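You operate a simulated robot arm through the tools that you are given. There is no shell and no other tool. Be economical: measure what you need, move in short steps, check, and stop when the job is done.

You are at the controls of a simulated two-armed robot. One attempt, no reset.

TASK
Pick up the tube labelled "27" from the top of the side stand with one hand, pass it to the other hand and put it on the tester top by the basin. Set down upright: tube.

Only the result counts: the job must be done as asked and must still hold three seconds after the hand-in. Knocking over, shifting, dropping, spilling or breaking anything else fails it.

THE ROBOT
Two 7-joint arms with two-finger parallel grippers on one trunk, on a base that drives. Base frame: it is fixed to the floor where the robot stands at the start and does not move with it; the origin is under the middle of the robot, x ahead of it, y to its left, z up. Lengths are in m, angles in rad, forces in N, time in s.
The left shoulder is at the start at [0.077, 0.171, 1.237], the right one opposite. With the tool pointing down near the work surface each hand reaches from about 0.1 to 0.82 m from the robot's upright axis, wherever it stands, measured 20 degrees to its own side. Places, roughly: tester top by the basin (23x15 cm) [-0.88, 0.48, 0.9]. Payload 4.4 kg a hand.
Tool frame (each hand has its own): the origin (TCP) lies between the finger pads and is the grasp point; the fingertips stand 0.023 m ahead of it; z points along the fingers, y is the line along which they close. The gripper opens to 0.094 m. The fingers are 0.038 m wide and 0.01 m thick; the gripper's body (0.054 by 0.096 m) begins 0.039 m behind the TCP.
Orientation is that of the tool frame in the base frame, as a unit quaternion [x, y, z, w]. With the fingers straight down and closing along the base's y, the tool's x points along the base's -x, its y along +y and its z along -z.

THE INTERFACE
- The arms move only by the tool servo_tool. It takes "left_targets", "right_targets" or both (then of equal length, played together; a hand with none holds still); each is one flat list of numbers, 7 for each row, row after row: the shift along the base's x, y, z in cm, then the turn, a rotation vector about the base's x, y, z in rad, then the gripper command, from -1 (shut) to 1 (fully open), values between in proportion. In form: [x, y, z, rx, ry, rz, jaw, x, y, z, rx, ry, rz, jaw, ...]. A call has 1 to 12 rows; each row is the pose to reach, as a shift and turn from the pose commanded when the call began. Each row takes 0.2 s and may step no farther than 0.05 m and 0.15 rad from the row before; otherwise, or with a gripper value out of range, the whole call is refused. A pose out of reach is approached as far as the arm can. The call stops where the force on the tool passes 40 N (or 10 N more than at its start, if that is more) or the arm is blocked; 0.2 s more then pass. The fingers move at their own pace (about 0.072 m/s each) and stop on an object; they squeeze with about 21 N. The grip force told is the motor's: it shows also when the fingers shut on nothing. Time passes only in rows, and 0.2 s behind the last, so rows that repeat a pose let the fingers close. It gives the time, the measured TCP pose, the force on the tool (base axes), the opening and the grip force at its end, in the units of the frame above (readings bear some noise), with the torque about the TCP (base axes, N m) and any sound that the robot's microphone picked up.
- Cameras (640 x 400 px; columns grow to the right, rows downward): "scene" is now at [0.107, 0.0736, 1.3579]; the picture's right is [0.98, -0.20, 0.00], its down [-0.16, -0.77, -0.61] and it looks along [0.12, 0.60, -0.79] (base axes); focal length 214 px, centre (320, 200). "left" rides on the left gripper at [0.086, -0.016, -0.075] in its tool frame; the picture's right is [0.18, 0.98, 0.00], its down [-0.58, 0.11, -0.81] and it looks along [-0.79, 0.15, 0.59] (tool axes); focal length 243 px, centre (320, 200). "right" rides on the right gripper at [0.086, 0.016, -0.075] in its tool frame; the picture's right is [-0.18, 0.98, 0.00], its down [-0.58, -0.11, -0.81] and it looks along [-0.79, -0.15, 0.59] (tool axes); focal length 243 px, centre (320, 200). There is no depth. A picture from a camera that has moved, and an enlarged one, comes with that camera's place and axes in the base frame and with its lens.
- grab_frame(camera): a new picture of that camera. No time passes.
- move_column(by): slides the trunk up (or, below 0, down) by that many m; the arms and the scene camera ride with it, the base frame stays. It gives what a move gives, with no picture.
- drive_base(legs): drives the robot by 1 to 6 legs, each [ahead, left, turn to the left] in m, m and rad, along the robot's own axes; the way and the turn of a leg run together, so that a leg with both is an arc; at most 1.5 m and 3.142 rad a leg. The arms and the cameras ride along, it lands a little off, and it stops where it bumps. It gives what a move gives.
- turn_head(pan, tilt): turns the head with the scene camera to pan (to the left, within 1.396 rad either way) and tilt (down, from -0.506 to 1.204), counted from straight ahead of the robot. It gives what a move gives.
- zoom(camera, box): a new picture of the part [left, top, right, bottom] of that camera's present view, enlarged. No time passes.
- hand_in(): hands the job in; it is judged then, once.

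Go step by step. Nothing tells you exact positions but the pictures and the camera data: compare them with the known pose of the tool, close in by small moves and look again before you grip or let go. The budget is 120 turns and 100 pictures, counting those below and the enlarged ones. Unless the task says otherwise, let go and move clear before handing in, and close with one line.

The tools are called after "Request:" as a command line: name --argument value ..., lists and objects as JSON in quotes. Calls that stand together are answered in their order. servo_tool: Moves the arms, as the interface text tells. Its arguments: {"type":"object","properties":{"left_targets":{"type":"array","items":{"type":"number"}},"right_targets":{"type":"array","items":{"type":"number"}}},"required":[]} The other tools are called the same way: move_column (by) slides the trunk up or down; drive_base (legs) drives the base; turn_head (pan, tilt) turns the head that bears the scene camera; grab_frame (camera) takes a picture; zoom (camera, box) takes an enlarged picture of a part of a camera's view; hand_in () hands the job in.

At the start:

```text
t: 0.0
left_ee_pos: [0.4152, 0.4002, 1.1823]
left_ee_rot: [0.0, 1.0, 0.0, 0.0]
left_wrist_force: [-0.1, -0.5, -0.7]
left_torque: [0.0, 0.0, 0.0]
left_width: 0.0939
left_grasp_force: 0.0
right_ee_pos: [0.4591, -0.0268, 1.1916]
right_ee_rot: [0.001, 1.0, -0.001, 0.0]
right_wrist_force: [-0.1, -0.6, 0.1]
right_torque: [0.0, 0.03, 0.02]
right_width: 0.094
right_grasp_force: 0.1
trunk travel left (down, up): [-0.248, 0.141]
robot x, y, heading: [-0.0019, 0.0018, 0.0]
head pan, tilt: [1.368, 0.911]
```

scene: 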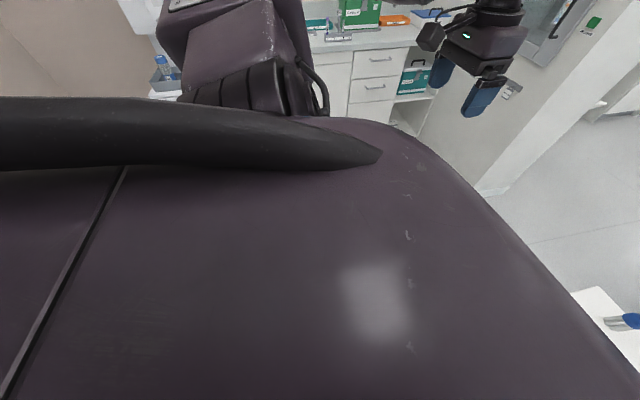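
right: 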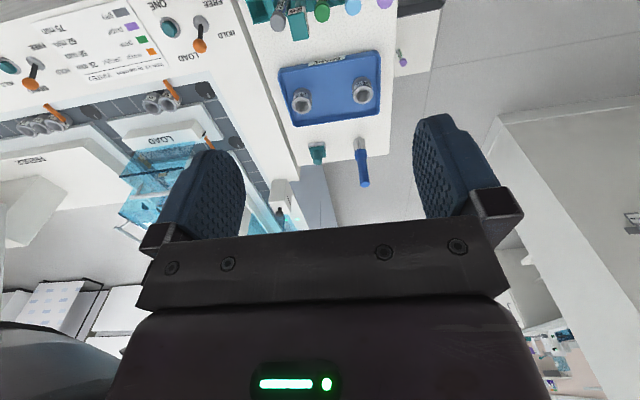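
left: 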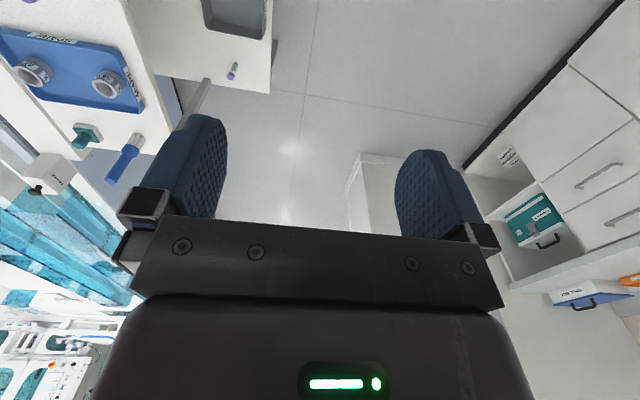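

I see a white stand ahead holding tubes and a tray, and a side stand with a tube beyond it. I'll turn the head to look ahead.

Request:
turn_head --pan 0.2 --tilt 0.75

Request:
grab_frame --camera "scene"

```text
t: 1.4
left_ee_pos: [0.4169, 0.4001, 1.182]
left_ee_rot: [0.0, 1.0, 0.0, 0.0]
left_wrist_force: [-1.7, -0.5, 0.2]
left_torque: [0.01, 0.02, 0.01]
left_width: 0.0937
left_grasp_force: 0.1
right_ee_pos: [0.4587, -0.0277, 1.1928]
right_ee_rot: [0.001, 1.0, 0.0, 0.0]
right_wrist_force: [-0.1, 0.0, 0.0]
right_torque: [-0.01, -0.03, -0.04]
right_width: 0.0939
right_grasp_force: 0.1
trunk travel left (down, up): [-0.248, 0.141]
robot x, y, heading: [0.0005, 0.003, 0.0]
head pan, tilt: [0.201, 0.75]
```

```text
96 pictures are left
camera scene: at [0.1732, 0.0168, 1.3706], right [0.2, -0.98, 0.0], down [-0.67, -0.14, -0.73], along [0.72, 0.15, -0.68], focal length 214 px, centre (320, 200)
```

scene: 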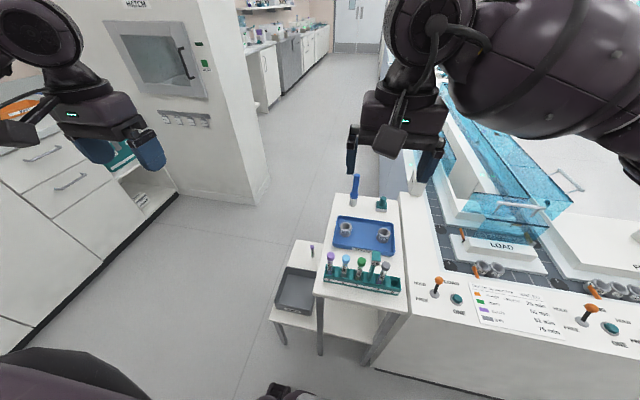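

A stand holds a rack of tubes, a blue tray and a standing tube. I'll zoom in to find label "27".

Request:
zoom --camera "scene" --box '[260, 160, 420, 310]'

Request:
zoom --camera "right" --box '[230, 0, 430, 200]'

Request:
zoom --camera "left" --box '[0, 0, 280, 190]'

```text
2.67 times, centred on (340, 235) of scene
camera zoom: at [0.1732, 0.0168, 1.3706], right [0.2, -0.98, 0.0], down [-0.67, -0.14, -0.73], along [0.72, 0.15, -0.68], focal length 572 px, centre (267, 107)
```

zoom: 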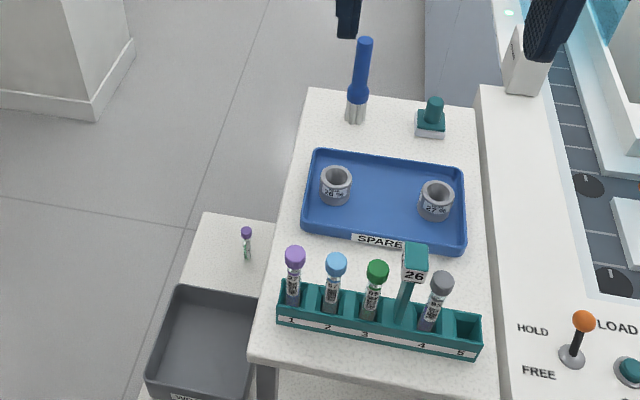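

```text
2.00 times, centred on (330, 100) of right
camera zoom: at [0.3724, -0.0118, 1.2674], right [0.18, 0.98, 0.0], down [0.58, -0.11, 0.81], along [0.79, -0.15, -0.59], focal length 485 px, centre (300, 400)
```

zoom: 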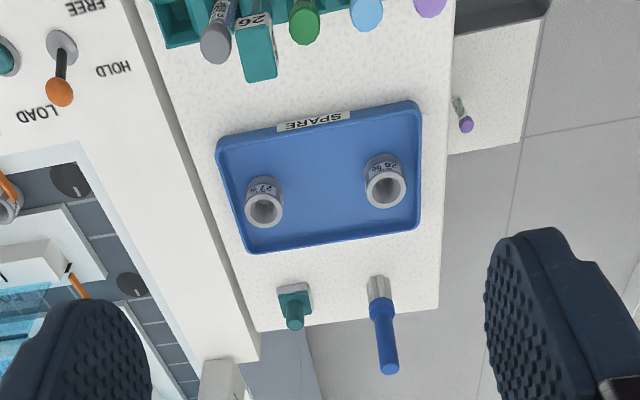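

```text
2.11 times, centred on (140, 95) of left
camera zoom: at [0.3289, 0.3839, 1.2559], right [-0.18, 0.98, 0.0], down [0.58, 0.11, 0.81], along [0.79, 0.15, -0.59], focal length 511 px, centre (699, 421)
```

zoom: 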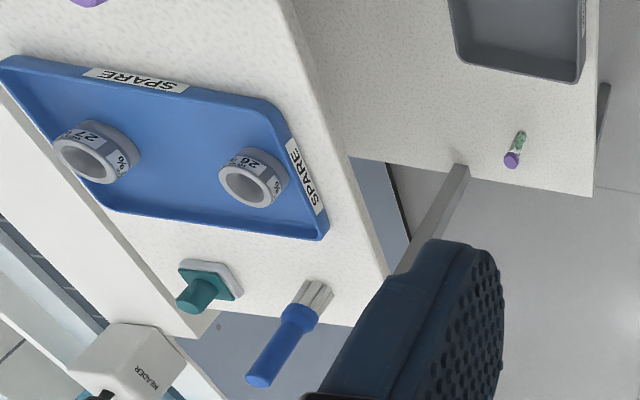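

I need the labels: the little purple-capped tube on the lower stand and those in the rack.

Request:
zoom --camera "scene" --box '[296, 230, 336, 255]'

Request:
zoom --camera "scene" --box '[320, 245, 400, 295]'

Request:
zoom --camera "left" --box '[205, 45, 261, 80]'

```text
16.00 times, centred on (316, 242) of scene
camera zoom: at [0.1732, 0.0168, 1.3706], right [0.2, -0.98, 0.0], down [-0.67, -0.14, -0.73], along [0.72, 0.15, -0.68], focal length 3432 px, centre (384, -480)
```

zoom: 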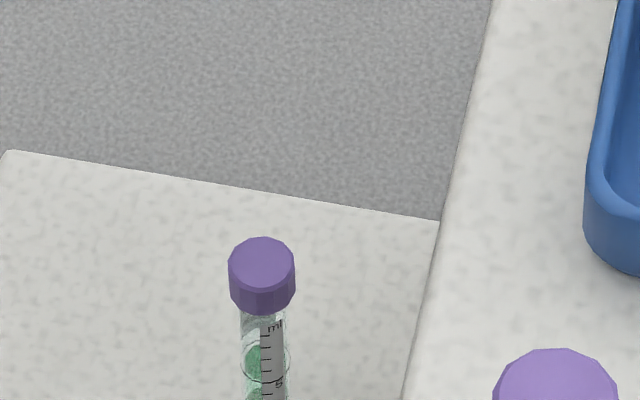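

```text
8.00 times, centred on (360, 270) of scene
camera zoom: at [0.1732, 0.0168, 1.3706], right [0.2, -0.98, 0.0], down [-0.67, -0.14, -0.73], along [0.72, 0.15, -0.68], focal length 1716 px, centre (0, -360)
```

zoom: 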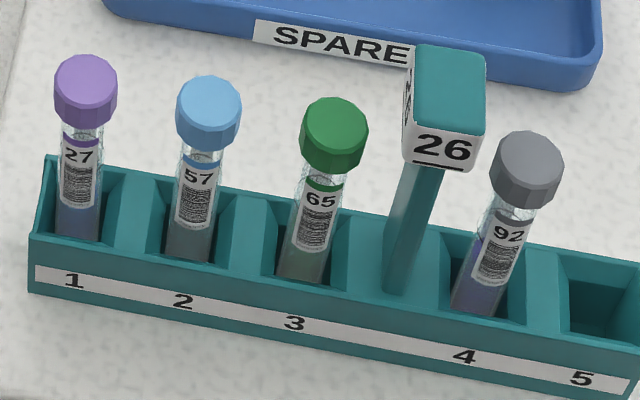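

```text
11.43 times, centred on (233, 62) of left
camera zoom: at [0.3289, 0.3839, 1.2559], right [-0.18, 0.98, 0.0], down [0.58, 0.11, 0.81], along [0.79, 0.15, -0.59], focal length 2773 px, centre (1314, 1771)
```

zoom: 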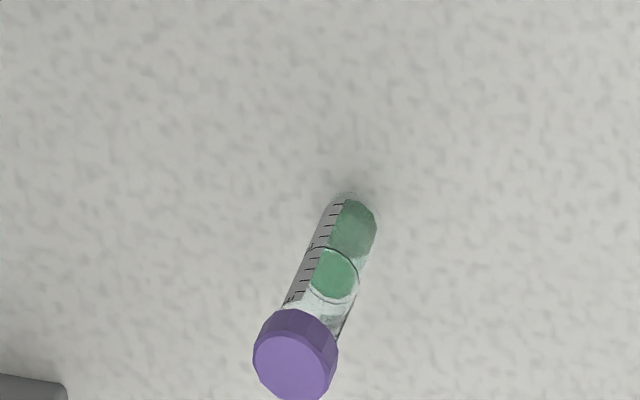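

Tube 27 is in rack slot 1, its cap at about (0.505, 0.056, 0.85). I'll pick it with the left hand, closing along x, so I turn the left wrist -90° and move the right hand aside.

Request:
servo_tool --left_targets '[0, 0, 0, 0, 0, -0.143, 1, 0, 0, 0, 0, 0, -0.286, 1, 0, 0, 0, 0, 0, -0.429, 1, 0, 0, 0, 0, 0, -0.572, 1, 0, 0, 0, 0, 0, -0.715, 1, 0, 0, 0, 0, 0, -0.858, 1, 0, 0, 0, 0, 0, -1.001, 1, 0, 0, 0, 0, 0, -1.144, 1, 0, 0, 0, 0, 0, -1.287, 1, 0, 0, 0, 0, 0, -1.43, 1, 0, 0, 0, 0, 0, -1.571, 1]' --right_targets '[-1, -2, 0, 0, 0, 0, 1, -2, -4, 0, 0, 0, 0, 1, -3, -6, 0, 0, 0, 0, 1, -4, -8, 0, 0, 0, 0, 1, -5, -10, 0, 0, 0, 0, 1, -6, -12, 0, 0, 0, 0, 1, -7, -14, 0, 0, 0, 0, 1, -8, -16, 0, 0, 0, 0, 1, -9, -18, 0, 0, 0, 0, 1, -10, -20, 0, 0, 0, 0, 1, -11, -22, 0, 0, 0, 0, 1]'

```text
t: 3.8
left_ee_pos: [0.4157, 0.3984, 1.1847]
left_ee_rot: [0.708, 0.706, 0.001, 0.0]
left_wrist_force: [-0.6, -0.1, -0.5]
left_torque: [0.05, -0.03, 0.03]
left_width: 0.0942
left_grasp_force: 0.0
right_ee_pos: [0.3529, -0.2618, 1.1976]
right_ee_rot: [0.0, 1.0, 0.001, 0.001]
right_wrist_force: [0.1, -0.5, 0.7]
right_torque: [-0.01, 0.0, -0.03]
right_width: 0.0939
right_grasp_force: 0.0
right hand out of reach, approached as far as the arm can: row 11
trunk travel left (down, up): [-0.248, 0.141]
robot x, y, heading: [-0.0038, 0.0031, -0.002]
head pan, tilt: [0.201, 0.75]
```

The wrist is turned. Next I bring the left hand above the tube.

Request:
servo_tool --left_targets '[1, -4.2, -1, 0, 0, 0, 1, 2, -8.4, -2, 0, 0, 0, 1, 3, -12.6, -3, 0, 0, 0, 1, 4, -16.8, -4, 0, 0, 0, 1, 5, -21, -5, 0, 0, 0, 1, 6, -25.2, -6.5, 0, 0, 0, 1, 7, -29, -8.5, 0, 0, 0, 1, 8, -32, -10.5, 0, 0, 0, 1, 8.4, -34.2, -13, 0, 0, 0, 1]'

Request:
grab_frame --camera "left"

Request:
grab_frame --camera "scene"

```text
t: 5.8
left_ee_pos: [0.5015, 0.0569, 1.0524]
left_ee_rot: [0.707, 0.707, 0.0, 0.0]
left_wrist_force: [-0.6, 0.4, 0.7]
left_torque: [-0.01, -0.01, -0.02]
left_width: 0.0938
left_grasp_force: 0.0
right_ee_pos: [0.3555, -0.2601, 1.1964]
right_ee_rot: [0.0, 1.0, 0.001, -0.001]
right_wrist_force: [0.8, 0.7, 0.2]
right_torque: [-0.01, -0.02, 0.0]
right_width: 0.0937
right_grasp_force: 0.0
trunk travel left (down, up): [-0.248, 0.141]
robot x, y, heading: [0.0009, -0.0014, -0.001]
head pan, tilt: [0.201, 0.75]
```

```text
89 pictures are left
camera left: at [0.4834, 0.1436, 1.1256], right [0.98, 0.18, 0.0], down [0.11, -0.58, 0.81], along [0.15, -0.79, -0.59], focal length 243 px, centre (320, 200)
```

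left: 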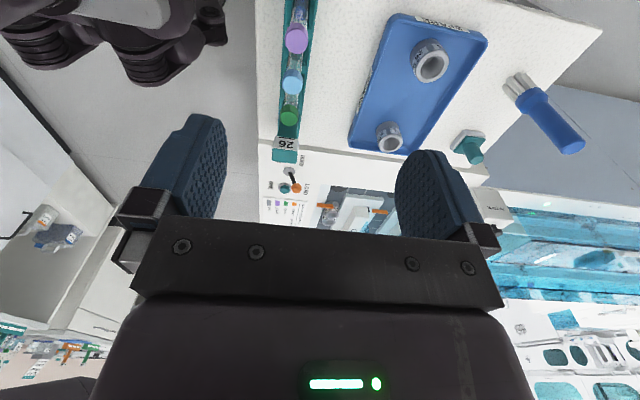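

```text
88 pictures are left
camera scene: at [0.1736, 0.0163, 1.3705], right [0.2, -0.98, 0.0], down [-0.67, -0.14, -0.73], along [0.72, 0.15, -0.68], focal length 214 px, centre (320, 200)
```

scene: 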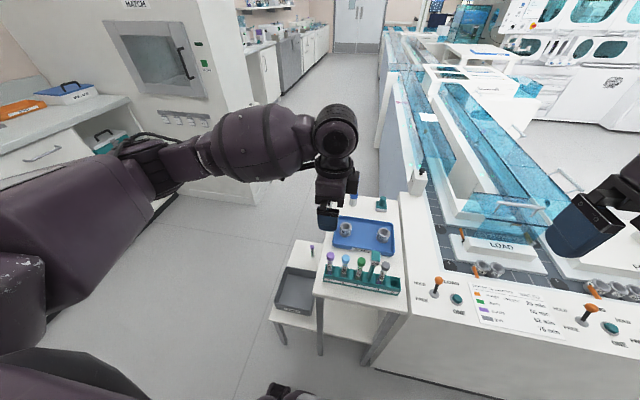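

The cap is near (0.483, 0.053, 0.88). I lower partway and look again.

Request:
servo_tool --left_targets '[-1, 0, -3, 0, 0, 0, 1, -1.7, 0, -6, 0, 0, 0, 1, -1.7, 0, -8.5, 0, 0, 0, 1]'

Request:
grab_frame --camera "left"

Request:
zoom --camera "scene" --box '[290, 190, 410, 300]'

```text
t: 6.6
left_ee_pos: [0.4824, 0.0578, 0.9672]
left_ee_rot: [0.708, 0.706, 0.0, 0.0]
left_wrist_force: [-0.4, 0.9, -0.1]
left_torque: [0.03, -0.03, -0.01]
left_width: 0.094
left_grasp_force: 0.0
right_ee_pos: [0.3549, -0.2587, 1.1955]
right_ee_rot: [0.0, 1.0, 0.0, -0.001]
right_wrist_force: [0.3, 0.1, 0.1]
right_torque: [0.04, 0.0, 0.0]
right_width: 0.0938
right_grasp_force: 0.1
trunk travel left (down, up): [-0.248, 0.141]
robot x, y, heading: [-0.0019, 0.0038, 0.007]
head pan, tilt: [0.201, 0.75]
```

```text
87 pictures are left
camera left: at [0.4659, 0.1442, 1.0403], right [0.98, 0.18, 0.0], down [0.11, -0.58, 0.81], along [0.15, -0.79, -0.59], focal length 243 px, centre (320, 200)
```

left: 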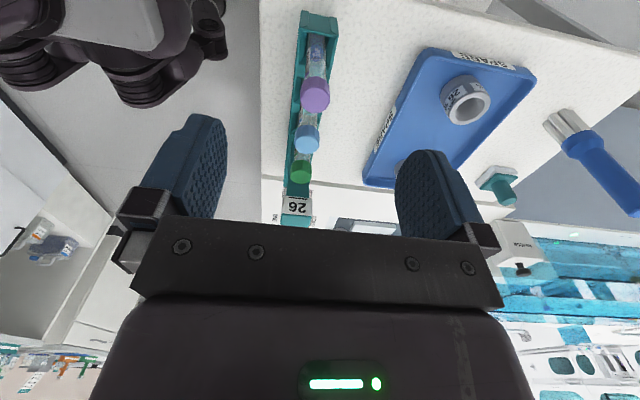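

```text
3.64 times, centred on (350, 245) of scene
camera zoom: at [0.1735, 0.0168, 1.3705], right [0.2, -0.98, 0.0], down [-0.67, -0.14, -0.73], along [0.72, 0.15, -0.68], focal length 780 px, centre (211, 36)
```

zoom: 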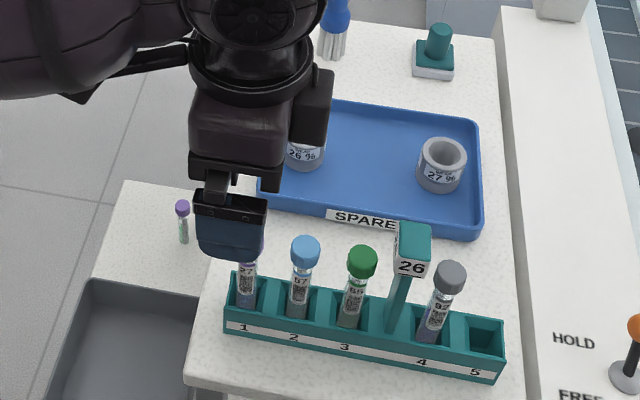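

Triangulation puts the cap at about (0.479, 0.055, 0.888). I go down 4.5 cm and check again.

Request:
servo_tool --left_targets '[-0.3, -0.3, -2.5, 0, 0, 0, 1, -0.3, -0.3, -4.5, 0, 0, 0, 1]'

Request:
grab_frame --camera "left"

Request:
zoom --camera "scene" --box '[290, 190, 410, 300]'

```text
t: 7.2
left_ee_pos: [0.4806, 0.0545, 0.9226]
left_ee_rot: [0.707, 0.707, 0.0, 0.0]
left_wrist_force: [-0.1, -0.7, -1.0]
left_torque: [0.03, 0.02, 0.01]
left_width: 0.0942
left_grasp_force: 0.1
right_ee_pos: [0.3553, -0.258, 1.1951]
right_ee_rot: [0.0, 1.0, 0.0, 0.0]
right_wrist_force: [0.0, 0.0, -0.4]
right_torque: [0.0, 0.03, -0.02]
right_width: 0.0941
right_grasp_force: 0.0
trunk travel left (down, up): [-0.248, 0.141]
robot x, y, heading: [-0.0025, -0.0001, 0.005]
head pan, tilt: [0.201, 0.75]
```

```text
85 pictures are left
camera left: at [0.463, 0.1419, 0.9956], right [0.98, 0.18, 0.0], down [0.11, -0.58, 0.81], along [0.15, -0.79, -0.59], focal length 243 px, centre (320, 200)
```

left: 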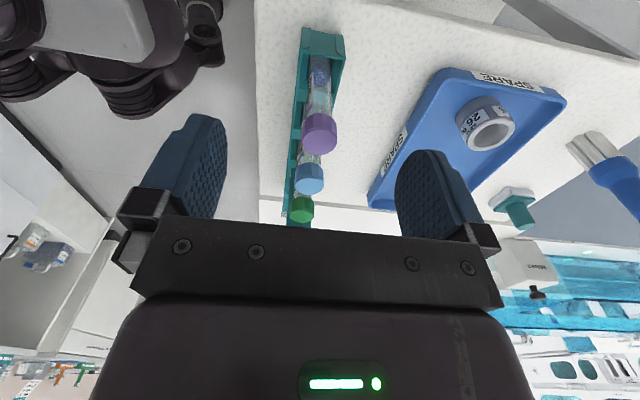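

```text
3.64 times, centred on (350, 245) of scene
camera zoom: at [0.1732, 0.0168, 1.3706], right [0.2, -0.98, 0.0], down [-0.67, -0.14, -0.73], along [0.72, 0.15, -0.68], focal length 780 px, centre (211, 36)
```

zoom: 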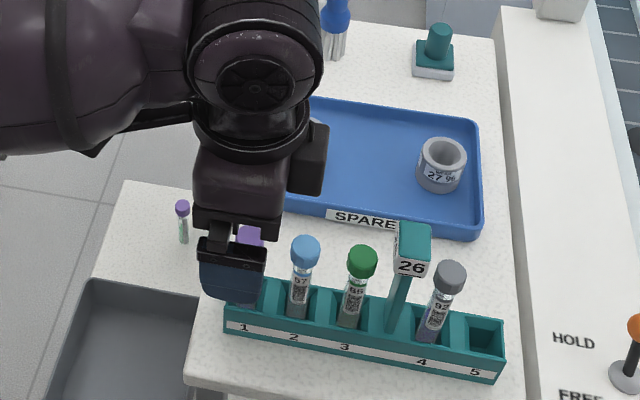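

Aligned in x. I lower 4 cm and close on the cap.

Request:
servo_tool --left_targets '[0, -0.2, -2, 0, 0, 0, 1, 0, -0.2, -3.8, 0, 0, 0, 1]'

Request:
grab_frame --camera "left"

```text
t: 7.8
left_ee_pos: [0.4809, 0.0534, 0.8841]
left_ee_rot: [0.707, 0.707, 0.0, 0.0]
left_wrist_force: [-0.1, -0.3, -0.5]
left_torque: [0.01, 0.0, 0.01]
left_width: 0.0942
left_grasp_force: 0.0
right_ee_pos: [0.3551, -0.2585, 1.1951]
right_ee_rot: [-0.001, 1.0, 0.0, -0.002]
right_wrist_force: [0.9, -0.1, -0.1]
right_torque: [-0.01, -0.02, -0.02]
right_width: 0.0939
right_grasp_force: 0.0
trunk travel left (down, up): [-0.248, 0.141]
robot x, y, heading: [-0.0023, -0.0005, -0.004]
head pan, tilt: [0.201, 0.75]
```

```text
83 pictures are left
camera left: at [0.4639, 0.1401, 0.9579], right [0.98, 0.18, 0.0], down [0.11, -0.58, 0.81], along [0.15, -0.79, -0.59], focal length 243 px, centre (320, 200)
```

left: 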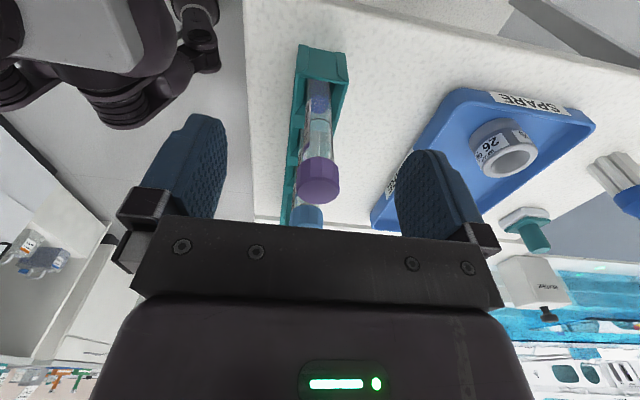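

The cap sits exactly at the grasp point. Closing.

Request:
servo_tool --left_targets '[0, 0, 0.3, 0, 0, 0, 0, 0, 0, 0.3, 0, 0, 0, -0.4, 0, 0, 0.3, 0, 0, 0, -1, 0, 0, 0.3, 0, 0, 0, -1, 0, 0, 0.3, 0, 0, 0, -1]'

Request:
grab_frame --camera "left"

```text
t: 9.0
left_ee_pos: [0.481, 0.0536, 0.8875]
left_ee_rot: [0.707, 0.707, 0.0, 0.0]
left_wrist_force: [0.2, -0.2, -0.9]
left_torque: [-0.01, -0.02, -0.02]
left_width: 0.0197
left_grasp_force: 21.0
right_ee_pos: [0.3548, -0.2586, 1.196]
right_ee_rot: [0.0, 1.0, 0.0, -0.001]
right_wrist_force: [0.0, 0.6, -0.2]
right_torque: [-0.02, -0.01, -0.03]
right_width: 0.094
right_grasp_force: 0.1
trunk travel left (down, up): [-0.248, 0.141]
robot x, y, heading: [0.003, -0.0009, 0.001]
head pan, tilt: [0.201, 0.75]
```

```text
82 pictures are left
camera left: at [0.4637, 0.1399, 0.961], right [0.98, 0.18, 0.0], down [0.11, -0.58, 0.81], along [0.15, -0.79, -0.59], focal length 243 px, centre (320, 200)
```

left: 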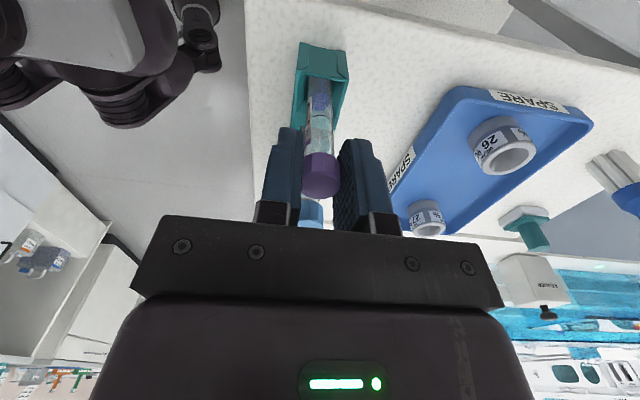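

Gripped (19.7 mm, 21 N). I lift straight up slowly, then higher.

Request:
servo_tool --left_targets '[0, 0, 1, 0, 0, 0, -1, 0, 0, 3, 0, 0, 0, -1, 0, 0, 6, 0, 0, 0, -1, 0, 0, 10, 0, 0, 0, -1, 0, 0, 14, 0, 0, 0, -1, 0, 0, 18, 0, 0, 0, -1, 0, 0, 22, 0, 0, 0, -1]'

Request:
grab_frame --camera "left"

Request:
grab_frame --camera "scene"

```text
t: 10.6
left_ee_pos: [0.4798, 0.0526, 1.11]
left_ee_rot: [0.707, 0.707, 0.001, 0.0]
left_wrist_force: [0.3, 0.5, -0.3]
left_torque: [0.01, 0.01, 0.03]
left_width: 0.0195
left_grasp_force: 20.9
right_ee_pos: [0.3541, -0.2594, 1.196]
right_ee_rot: [0.001, 1.0, 0.0, -0.001]
right_wrist_force: [-0.2, 0.6, -0.2]
right_torque: [0.03, -0.01, 0.0]
right_width: 0.0941
right_grasp_force: 0.0
trunk travel left (down, up): [-0.248, 0.141]
robot x, y, heading: [0.0001, 0.0022, -0.001]
head pan, tilt: [0.201, 0.75]
```

```text
81 pictures are left
camera left: at [0.4636, 0.1389, 1.1815], right [0.98, 0.18, 0.0], down [0.11, -0.58, 0.81], along [0.15, -0.79, -0.59], focal length 243 px, centre (320, 200)
```

left: 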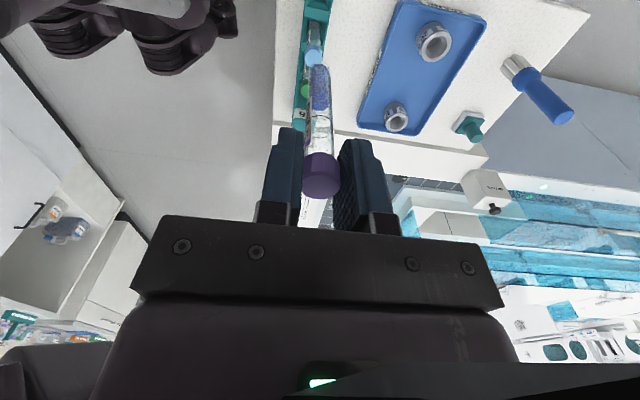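

```text
80 pictures are left
camera scene: at [0.1727, 0.0164, 1.3707], right [0.2, -0.98, 0.0], down [-0.67, -0.14, -0.73], along [0.72, 0.15, -0.68], focal length 214 px, centre (320, 200)
```

scene: 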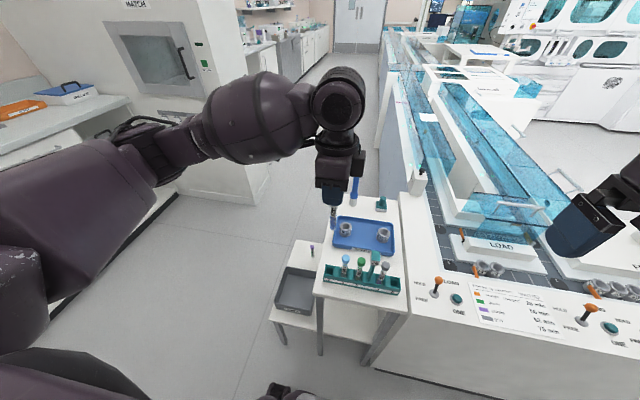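

Tube 27 is held by its cap with roughly 9 cm of tube hanging free below. Next I'll turn the right hand to horizontal (pointing +y, camera up) well to the right of it.

Request:
servo_tool --right_targets '[1.5, 0, 0, 0.0806, 0.0806, -0.0806, 1, 3, 0, 0, 0.1612, 0.1612, -0.1612, 1, 4.5, 0, 0, 0.2418, 0.2418, -0.2418, 1, 6, 0, 0, 0.3224, 0.3224, -0.3224, 1, 7, 0, 0, 0.403, 0.403, -0.403, 1, 8, 0, 0, 0.4836, 0.4836, -0.4836, 1, 8, 0, 0, 0.5642, 0.5642, -0.5642, 1, 8, 0, 0, 0.6448, 0.6448, -0.6448, 1]'

Request:
grab_frame --camera "scene"

```text
t: 12.4
left_ee_pos: [0.4798, 0.0527, 1.1067]
left_ee_rot: [0.707, 0.708, 0.0, 0.0]
left_wrist_force: [0.3, 0.1, -0.8]
left_torque: [0.01, -0.01, 0.02]
left_width: 0.0195
left_grasp_force: 21.0
right_ee_pos: [0.4337, -0.2602, 1.1959]
right_ee_rot: [0.307, 0.848, 0.307, -0.305]
right_wrist_force: [-0.1, -0.5, -0.1]
right_torque: [0.03, 0.01, -0.02]
right_width: 0.0939
right_grasp_force: 0.0
trunk travel left (down, up): [-0.248, 0.141]
robot x, y, heading: [-0.0007, 0.0003, -0.001]
head pan, tilt: [0.201, 0.75]
```

```text
79 pictures are left
camera scene: at [0.1733, 0.0165, 1.3706], right [0.2, -0.98, 0.0], down [-0.67, -0.14, -0.73], along [0.72, 0.15, -0.68], focal length 214 px, centre (320, 200)
```

scene: 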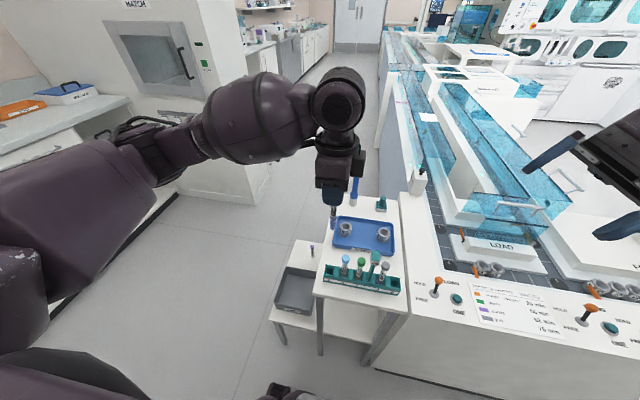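

Orientation tracks well. I complete the turn and raise the left hand.

Request:
servo_tool --right_targets '[0, 0, 0, 0.0806, 0.0806, -0.0806, 1, 0, 0, 0, 0.1612, 0.1612, -0.1612, 1, 0, 0, 0, 0.2418, 0.2418, -0.2418, 1, 0, 0, 0, 0.3224, 0.3224, -0.3224, 1, 0, 0, 0, 0.403, 0.403, -0.403, 1, 0, 0, 0, 0.4836, 0.4836, -0.4836, 1, 0, 0, 0, 0.5642, 0.5642, -0.5642, 1]' --left_targets '[0, 0, 1, 0, 0, 0, -1, 0, 0, 2, 0, 0, 0, -1, 0, 0, 3, 0, 0, 0, -1, 0, 0, 4, 0, 0, 0, -1, 0, 0, 5, 0, 0, 0, -1, 0, 0, 6.5, 0, 0, 0, -1, 0, 0, 8, 0, 0, 0, -1]'

Request:
grab_frame --camera "scene"

Request:
grab_frame --camera "right"

```text
t: 14.0
left_ee_pos: [0.4798, 0.053, 1.1876]
left_ee_rot: [0.707, 0.707, 0.0, 0.0]
left_wrist_force: [-0.5, -0.7, 0.0]
left_torque: [-0.01, 0.01, -0.01]
left_width: 0.0196
left_grasp_force: 21.5
right_ee_pos: [0.4347, -0.2595, 1.1967]
right_ee_rot: [0.5, 0.499, 0.5, -0.5]
right_wrist_force: [-0.3, 0.3, 0.4]
right_torque: [-0.01, -0.02, 0.03]
right_width: 0.0941
right_grasp_force: 0.0
trunk travel left (down, up): [-0.248, 0.141]
robot x, y, heading: [-0.0048, -0.0003, 0.003]
head pan, tilt: [0.201, 0.75]
```

```text
78 pictures are left
camera scene: at [0.1728, 0.0166, 1.3707], right [0.2, -0.98, 0.0], down [-0.67, -0.14, -0.73], along [0.72, 0.15, -0.68], focal length 214 px, centre (320, 200)
```

scene: 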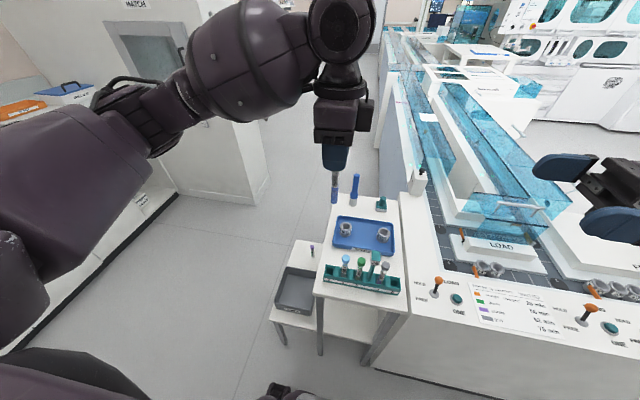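

```text
77 pictures are left
camera right: at [0.4519, -0.3342, 1.2834], right [0.98, 0.0, -0.18], down [-0.11, -0.81, -0.58], along [-0.15, 0.59, -0.79], focal length 243 px, centre (320, 200)
```

right: 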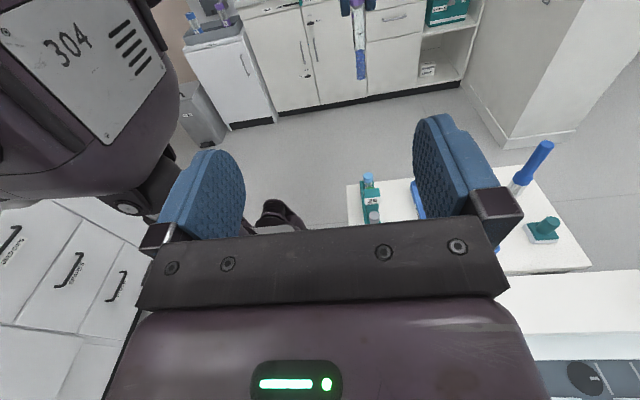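

The right hand now points at the tube. I approach to about 10 cm away, at 4.7 cm below the left grip.

Request:
servo_tool --right_targets '[1, 3, -1, 0, 0, 0, 1, 2, 6, -2, 0, 0, 0, 1, 3, 10, -3.5, 0, 0, 0, 1, 4, 14, -4.8, 0, 0, 0, 1, 4.5, 18, -5.6, 0, 0, 0, 1, 4.5, 20.5, -5.6, 0, 0, 0, 1]'

Request:
grab_frame --camera "right"

Request:
zoom --camera "scene" --box '[270, 80, 470, 230]'

Request:
grab_frame --camera "left"

```text
t: 15.4
left_ee_pos: [0.4806, 0.0528, 1.1869]
left_ee_rot: [0.707, 0.707, 0.0, 0.001]
left_wrist_force: [-1.1, -0.1, 0.3]
left_torque: [0.02, -0.02, -0.02]
left_width: 0.0196
left_grasp_force: 20.9
right_ee_pos: [0.481, -0.0539, 1.1407]
right_ee_rot: [-0.5, -0.5, -0.5, 0.5]
right_wrist_force: [-0.2, -0.6, 0.2]
right_torque: [-0.01, 0.0, 0.03]
right_width: 0.0942
right_grasp_force: 0.1
trunk travel left (down, up): [-0.248, 0.141]
robot x, y, heading: [-0.001, 0.0014, -0.001]
head pan, tilt: [0.201, 0.75]
```

```text
76 pictures are left
camera right: at [0.4971, -0.1277, 1.2266], right [0.98, 0.0, -0.18], down [-0.11, -0.81, -0.58], along [-0.15, 0.59, -0.79], focal length 243 px, centre (320, 200)
```

right: 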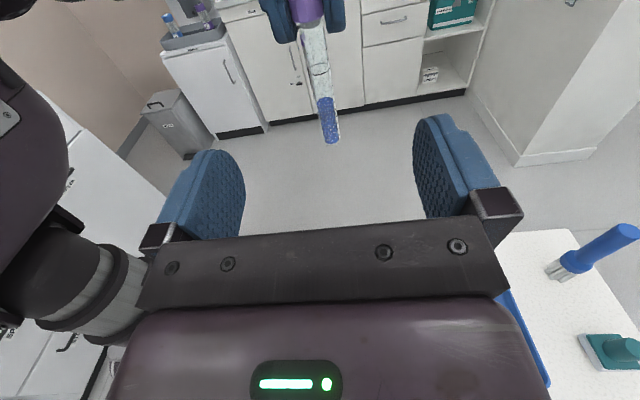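

```text
2.67 times, centred on (370, 155) of scene
camera zoom: at [0.1733, 0.017, 1.3706], right [0.2, -0.98, 0.0], down [-0.67, -0.14, -0.73], along [0.72, 0.15, -0.68], focal length 572 px, centre (187, 320)
```

zoom: 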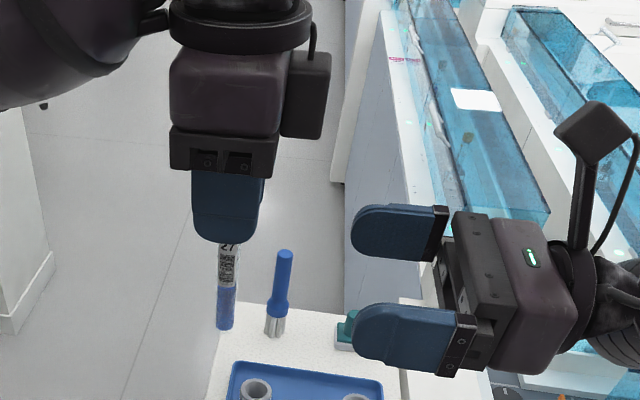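

```text
74 pictures are left
camera left: at [0.4631, 0.1396, 1.2608], right [0.98, 0.18, 0.0], down [0.11, -0.58, 0.81], along [0.15, -0.79, -0.59], focal length 243 px, centre (320, 200)
```

left: 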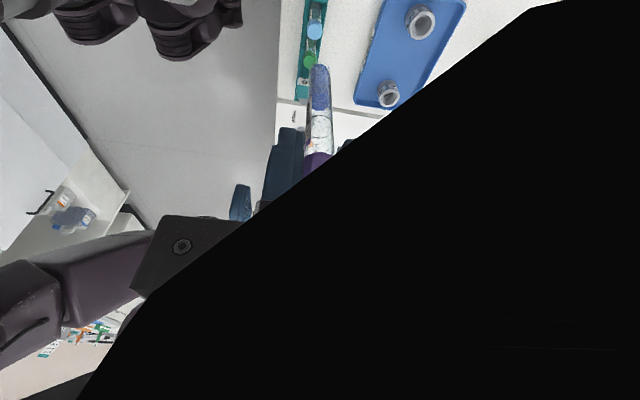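

Approach is aligned, but I see a box on the left hand's right side that could touch the right camera. Let me look closer at both hands.

Request:
zoom --camera "scene" --box '[300, 60, 620, 260]'

```text
2.00 times, centred on (460, 160) of scene
camera zoom: at [0.1733, 0.017, 1.3706], right [0.2, -0.98, 0.0], down [-0.67, -0.14, -0.73], along [0.72, 0.15, -0.68], focal length 429 px, centre (40, 280)
```

zoom: 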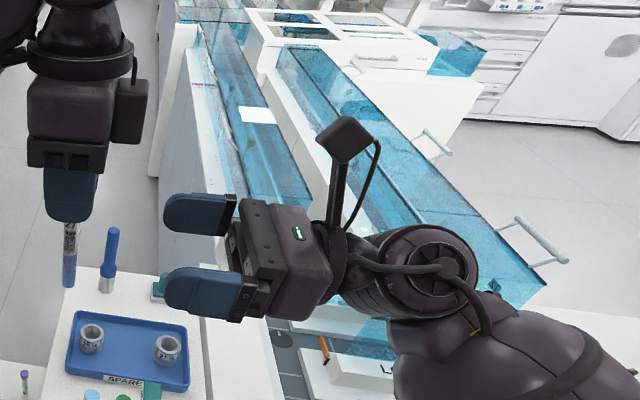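

To avoid that box I rotate the left hand back +90° (box then faces away), and lower the right hand 1.8 cm so its camera passes under the left gripper body.

Request:
servo_tool --left_targets '[0, 0, 0, 0, 0, 0.143, -1, 0, 0, 0, 0, 0, 0.286, -1, 0, 0, 0, 0, 0, 0.429, -1, 0, 0, 0, 0, 0, 0.572, -1, 0, 0, 0, 0, 0, 0.715, -1, 0, 0, 0, 0, 0, 0.858, -1, 0, 0, 0, 0, 0, 1.001, -1, 0, 0, 0, 0, 0, 1.144, -1, 0, 0, 0, 0, 0, 1.287, -1, 0, 0, 0, 0, 0, 1.43, -1, 0, 0, 0, 0, 0, 1.571, -1]' --right_targets '[0, 0, -0.5, 0, 0, 0, 1, 0, 0, -1, 0, 0, 0, 1, 0, 0, -1.5, 0, 0, 0, 1, 0, 0, -1.9, 0, 0, 0, 1, 0, 0, -1.9, 0, 0, 0, 1, 0, 0, -1.9, 0, 0, 0, 1, 0, 0, -1.9, 0, 0, 0, 1, 0, 0, -1.9, 0, 0, 0, 1, 0, 0, -1.9, 0, 0, 0, 1, 0, 0, -1.9, 0, 0, 0, 1, 0, 0, -1.9, 0, 0, 0, 1]'

Request:
zoom --camera "scene" --box '[260, 60, 500, 230]'

Request:
grab_frame --camera "right"

Request:
grab_frame --camera "left"

```text
t: 17.8
left_ee_pos: [0.4799, 0.0525, 1.1867]
left_ee_rot: [-0.001, 1.0, 0.0, 0.0]
left_wrist_force: [-0.1, -0.3, 0.4]
left_torque: [-0.01, 0.0, 0.01]
left_width: 0.0195
left_grasp_force: 21.1
right_ee_pos: [0.4804, -0.0542, 1.1218]
right_ee_rot: [0.5, 0.5, 0.501, -0.499]
right_wrist_force: [0.7, 0.6, -0.2]
right_torque: [-0.03, 0.01, -0.01]
right_width: 0.0941
right_grasp_force: 0.0
trunk travel left (down, up): [-0.248, 0.141]
robot x, y, heading: [-0.0036, 0.0037, -0.001]
head pan, tilt: [0.201, 0.75]
```

```text
2.35 times, centred on (380, 145) of scene
camera zoom: at [0.1732, 0.0167, 1.3706], right [0.2, -0.98, 0.0], down [-0.67, -0.14, -0.73], along [0.72, 0.15, -0.68], focal length 505 px, centre (179, 329)
```

zoom: 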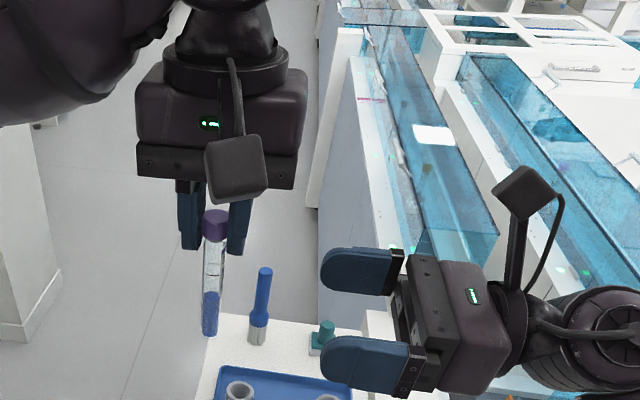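

```text
71 pictures are left
camera right: at [0.4969, -0.1287, 1.2079], right [0.98, 0.0, -0.18], down [-0.11, -0.81, -0.58], along [-0.15, 0.59, -0.79], focal length 243 px, centre (320, 200)
```

right: 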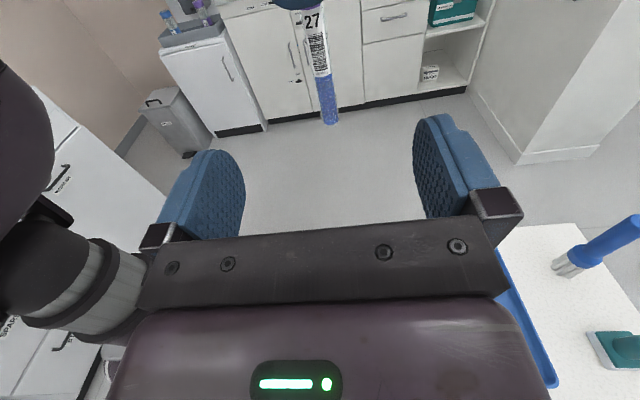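

```text
70 pictures are left
camera left: at [0.3929, 0.0369, 1.2608], right [-0.19, 0.98, 0.0], down [0.58, 0.11, 0.81], along [0.79, 0.15, -0.59], focal length 243 px, centre (320, 200)
```

left: 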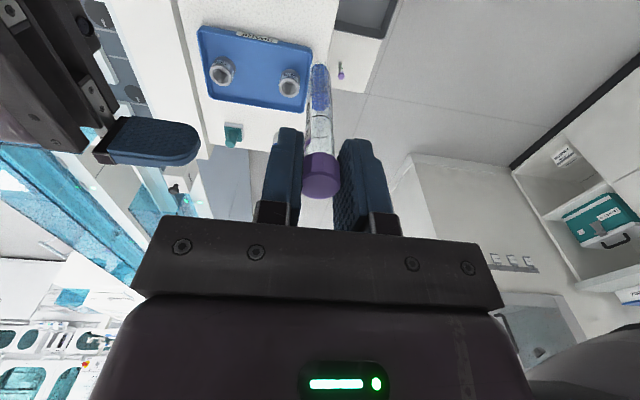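

Clear geometry now. I advance the right hand to 3 cm short and check.

Request:
servo_tool --right_targets '[0, 2.5, 0, 0, 0, 0, 1, 0, 5, 0, 0, 0, 0, 1, 0, 7.5, 0, 0, 0, 0, 1]'

Request:
grab_frame --camera "right"

Request:
zoom --camera "scene" --box '[260, 60, 500, 230]'

Request:
grab_frame --camera "left"

```text
t: 18.6
left_ee_pos: [0.4805, 0.0533, 1.1869]
left_ee_rot: [0.0, 1.0, 0.001, 0.0]
left_wrist_force: [-0.5, -0.8, -0.4]
left_torque: [0.01, -0.01, 0.02]
left_width: 0.0197
left_grasp_force: 21.1
right_ee_pos: [0.4807, 0.0227, 1.1205]
right_ee_rot: [0.502, 0.499, 0.499, -0.5]
right_wrist_force: [0.0, -1.3, 0.0]
right_torque: [0.02, 0.03, 0.0]
right_width: 0.094
right_grasp_force: 0.2
trunk travel left (down, up): [-0.248, 0.141]
robot x, y, heading: [0.0009, -0.0006, 0.0]
head pan, tilt: [0.201, 0.75]
```

```text
69 pictures are left
camera right: at [0.4976, -0.0526, 1.2077], right [0.98, 0.0, -0.18], down [-0.11, -0.81, -0.58], along [-0.15, 0.59, -0.79], focal length 243 px, centre (320, 200)
```

right: 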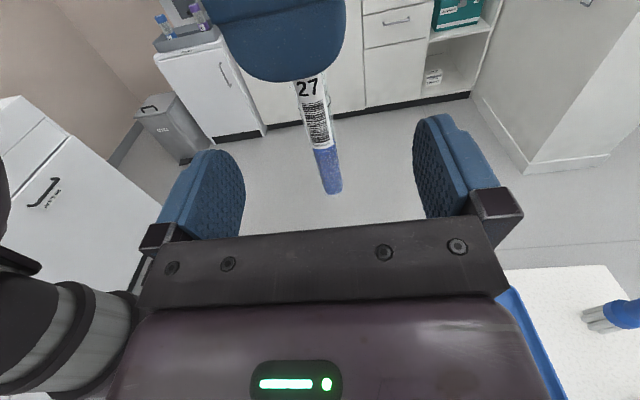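

```text
2.35 times, centred on (380, 145) of scene
camera zoom: at [0.1734, 0.0173, 1.3705], right [0.2, -0.98, 0.0], down [-0.67, -0.14, -0.73], along [0.72, 0.15, -0.68], focal length 505 px, centre (179, 329)
```

zoom: 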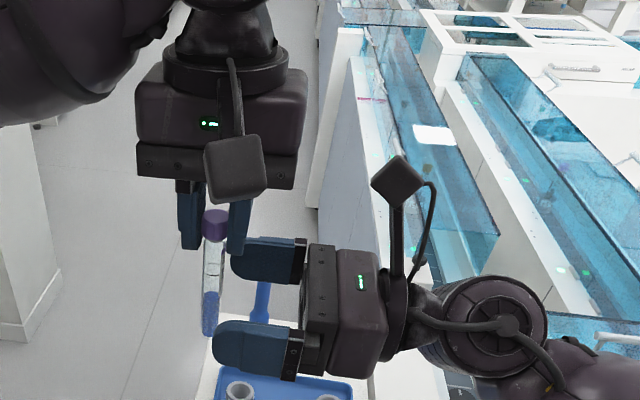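

```text
67 pictures are left
camera left: at [0.3932, 0.0377, 1.2607], right [-0.18, 0.98, 0.0], down [0.58, 0.11, 0.81], along [0.79, 0.15, -0.59], focal length 243 px, centre (320, 200)
```

left: 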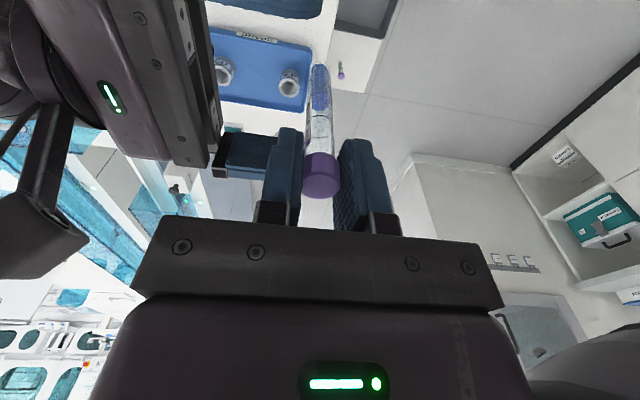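

Plenty of camera clearance, so I raise the right hand 1.5 cm for a higher grip, advance the last 3 cm and close.

Request:
servo_tool --right_targets '[0, 0, 1.4, 0, 0, 0, 1, 0, 1.5, 1.4, 0, 0, 0, 1, 0, 3, 1.4, 0, 0, 0, 1]'

Request:
grab_frame --camera "right"

Request:
zoom --camera "scene" --box '[260, 60, 500, 230]'

```text
t: 19.4
left_ee_pos: [0.481, 0.0538, 1.1873]
left_ee_rot: [0.0, 1.0, 0.0, 0.0]
left_wrist_force: [0.6, -0.2, 0.3]
left_torque: [0.0, 0.01, -0.05]
left_width: 0.0196
left_grasp_force: 21.0
right_ee_pos: [0.4805, 0.0505, 1.1354]
right_ee_rot: [0.5, 0.5, 0.5, -0.5]
right_wrist_force: [0.5, 1.3, 0.5]
right_torque: [0.0, -0.01, 0.01]
right_width: 0.0939
right_grasp_force: 0.0
trunk travel left (down, up): [-0.248, 0.141]
robot x, y, heading: [0.0039, -0.0008, 0.004]
head pan, tilt: [0.201, 0.75]
```

```text
66 pictures are left
camera right: at [0.4973, -0.0235, 1.2222], right [0.98, 0.0, -0.18], down [-0.11, -0.81, -0.58], along [-0.15, 0.59, -0.79], focal length 243 px, centre (320, 200)
```

right: 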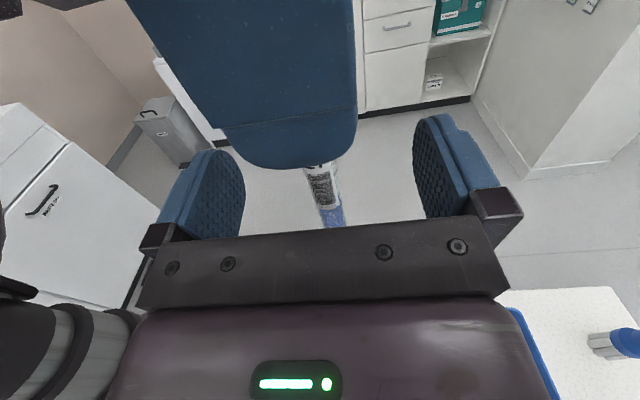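

```text
2.35 times, centred on (380, 145) of scene
camera zoom: at [0.1733, 0.017, 1.3706], right [0.2, -0.98, 0.0], down [-0.67, -0.14, -0.73], along [0.72, 0.15, -0.68], focal length 505 px, centre (179, 329)
```

zoom: 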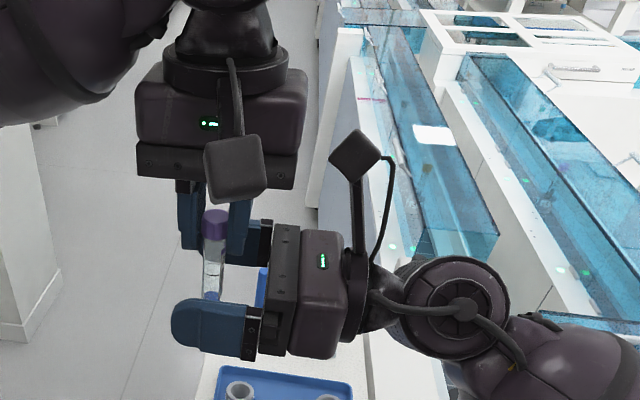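

The tube is between the right fingers. Close the right hand.

Request:
servo_tool --right_targets '[0, 0.2, 0, 0, 0, 0, 0, 0, 0.2, 0, 0, 0, 0, -0.5, 0, 0.2, 0, 0, 0, 0, -1, 0, 0.2, 0, 0, 0, 0, -1, 0, 0.2, 0, 0, 0, 0, -1, 0, 0.2, 0, 0, 0, 0, -1]'

Request:
zoom --camera "scene" --box '[260, 60, 500, 230]'

```text
t: 20.8
left_ee_pos: [0.4791, 0.0531, 1.1868]
left_ee_rot: [0.001, 1.0, -0.001, 0.0]
left_wrist_force: [-11.0, -3.0, -0.8]
left_torque: [-0.15, -0.22, 0.02]
left_width: 0.0192
left_grasp_force: 21.5
right_ee_pos: [0.4817, 0.0526, 1.1346]
right_ee_rot: [0.5, 0.5, 0.5, -0.5]
right_wrist_force: [10.7, 2.1, -0.1]
right_torque: [-0.03, 0.8, 0.02]
right_width: 0.0133
right_grasp_force: 20.2
trunk travel left (down, up): [-0.248, 0.141]
robot x, y, heading: [0.0002, -0.0004, -0.001]
head pan, tilt: [0.201, 0.75]
```

```text
2.35 times, centred on (380, 145) of scene
camera zoom: at [0.1732, 0.0167, 1.3706], right [0.2, -0.98, 0.0], down [-0.67, -0.14, -0.73], along [0.72, 0.15, -0.68], focal length 505 px, centre (179, 329)
```

zoom: 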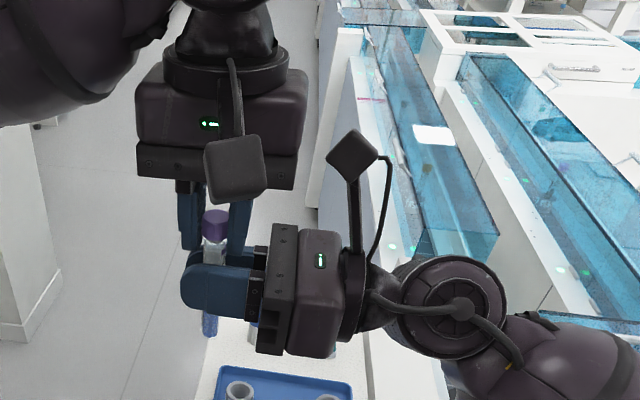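

Both hands hold the tube with a small sideways strain. I relieve it with a 1 mm shift, then open the left hand.

Request:
servo_tool --right_targets '[0.08, 0, 0, 0, 0, 0, -1, 0.15, 0, 0, 0, 0, 0, -1]'

Request:
servo_tool --left_targets '[0, 0, 0, 0, 0, 0, -0.4, 0, 0, 0, 0, 0, 0, -0.2, 0, 0, 0, 0, 0, 0, 0.1, 0, 0, 2, 0, 0, 0, 0.1, 0, 0, 5, 0, 0, 0, 0.1, 0, 0, 8, 0, 0, 0, 0.1]'

Request:
zoom --camera "scene" --box '[260, 60, 500, 230]'

Request:
grab_frame --camera "right"

```text
t: 21.4
left_ee_pos: [0.4812, 0.0535, 1.1869]
left_ee_rot: [0.0, 1.0, 0.0, 0.0]
left_wrist_force: [-6.6, -1.8, 0.1]
left_torque: [-0.09, -0.43, -0.01]
left_width: 0.0195
left_grasp_force: 21.1
right_ee_pos: [0.4816, 0.0535, 1.1359]
right_ee_rot: [0.5, 0.5, 0.5, -0.5]
right_wrist_force: [6.8, 2.6, 0.1]
right_torque: [0.0, 0.8, 0.02]
right_width: 0.0132
right_grasp_force: 20.8
trunk travel left (down, up): [-0.248, 0.141]
robot x, y, heading: [0.0009, -0.0009, 0.001]
head pan, tilt: [0.201, 0.75]
```

```text
t: 22.8
left_ee_pos: [0.4793, 0.0527, 1.2688]
left_ee_rot: [0.0, 1.0, 0.0, 0.0]
left_wrist_force: [-0.1, -1.0, 0.1]
left_torque: [0.0, 0.0, 0.04]
left_width: 0.052
left_grasp_force: 0.1
right_ee_pos: [0.4823, 0.0527, 1.1349]
right_ee_rot: [0.5, 0.5, 0.5, -0.5]
right_wrist_force: [0.1, 0.7, 0.1]
right_torque: [0.02, 0.03, -0.01]
right_width: 0.014
right_grasp_force: 21.6
trunk travel left (down, up): [-0.248, 0.141]
robot x, y, heading: [0.0004, -0.0017, -0.002]
head pan, tilt: [0.201, 0.75]
```

```text
2.35 times, centred on (380, 145) of scene
camera zoom: at [0.1727, 0.0165, 1.3707], right [0.2, -0.98, 0.0], down [-0.67, -0.14, -0.73], along [0.72, 0.15, -0.68], focal length 505 px, centre (179, 329)
```

zoom: 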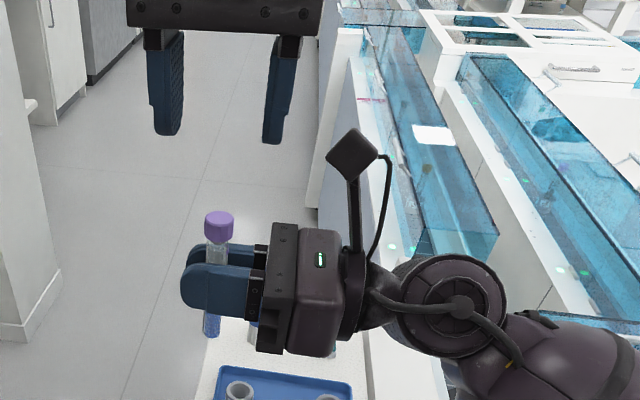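

```text
62 pictures are left
camera right: at [0.4983, -0.0222, 1.2225], right [0.98, 0.0, -0.18], down [-0.11, -0.81, -0.58], along [-0.15, 0.59, -0.79], focal length 243 px, centre (320, 200)
```

right: 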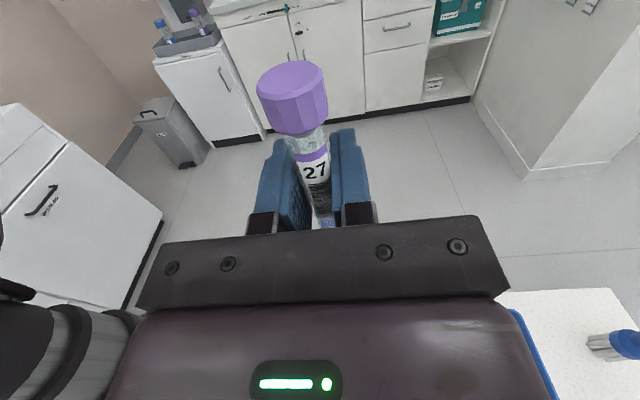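

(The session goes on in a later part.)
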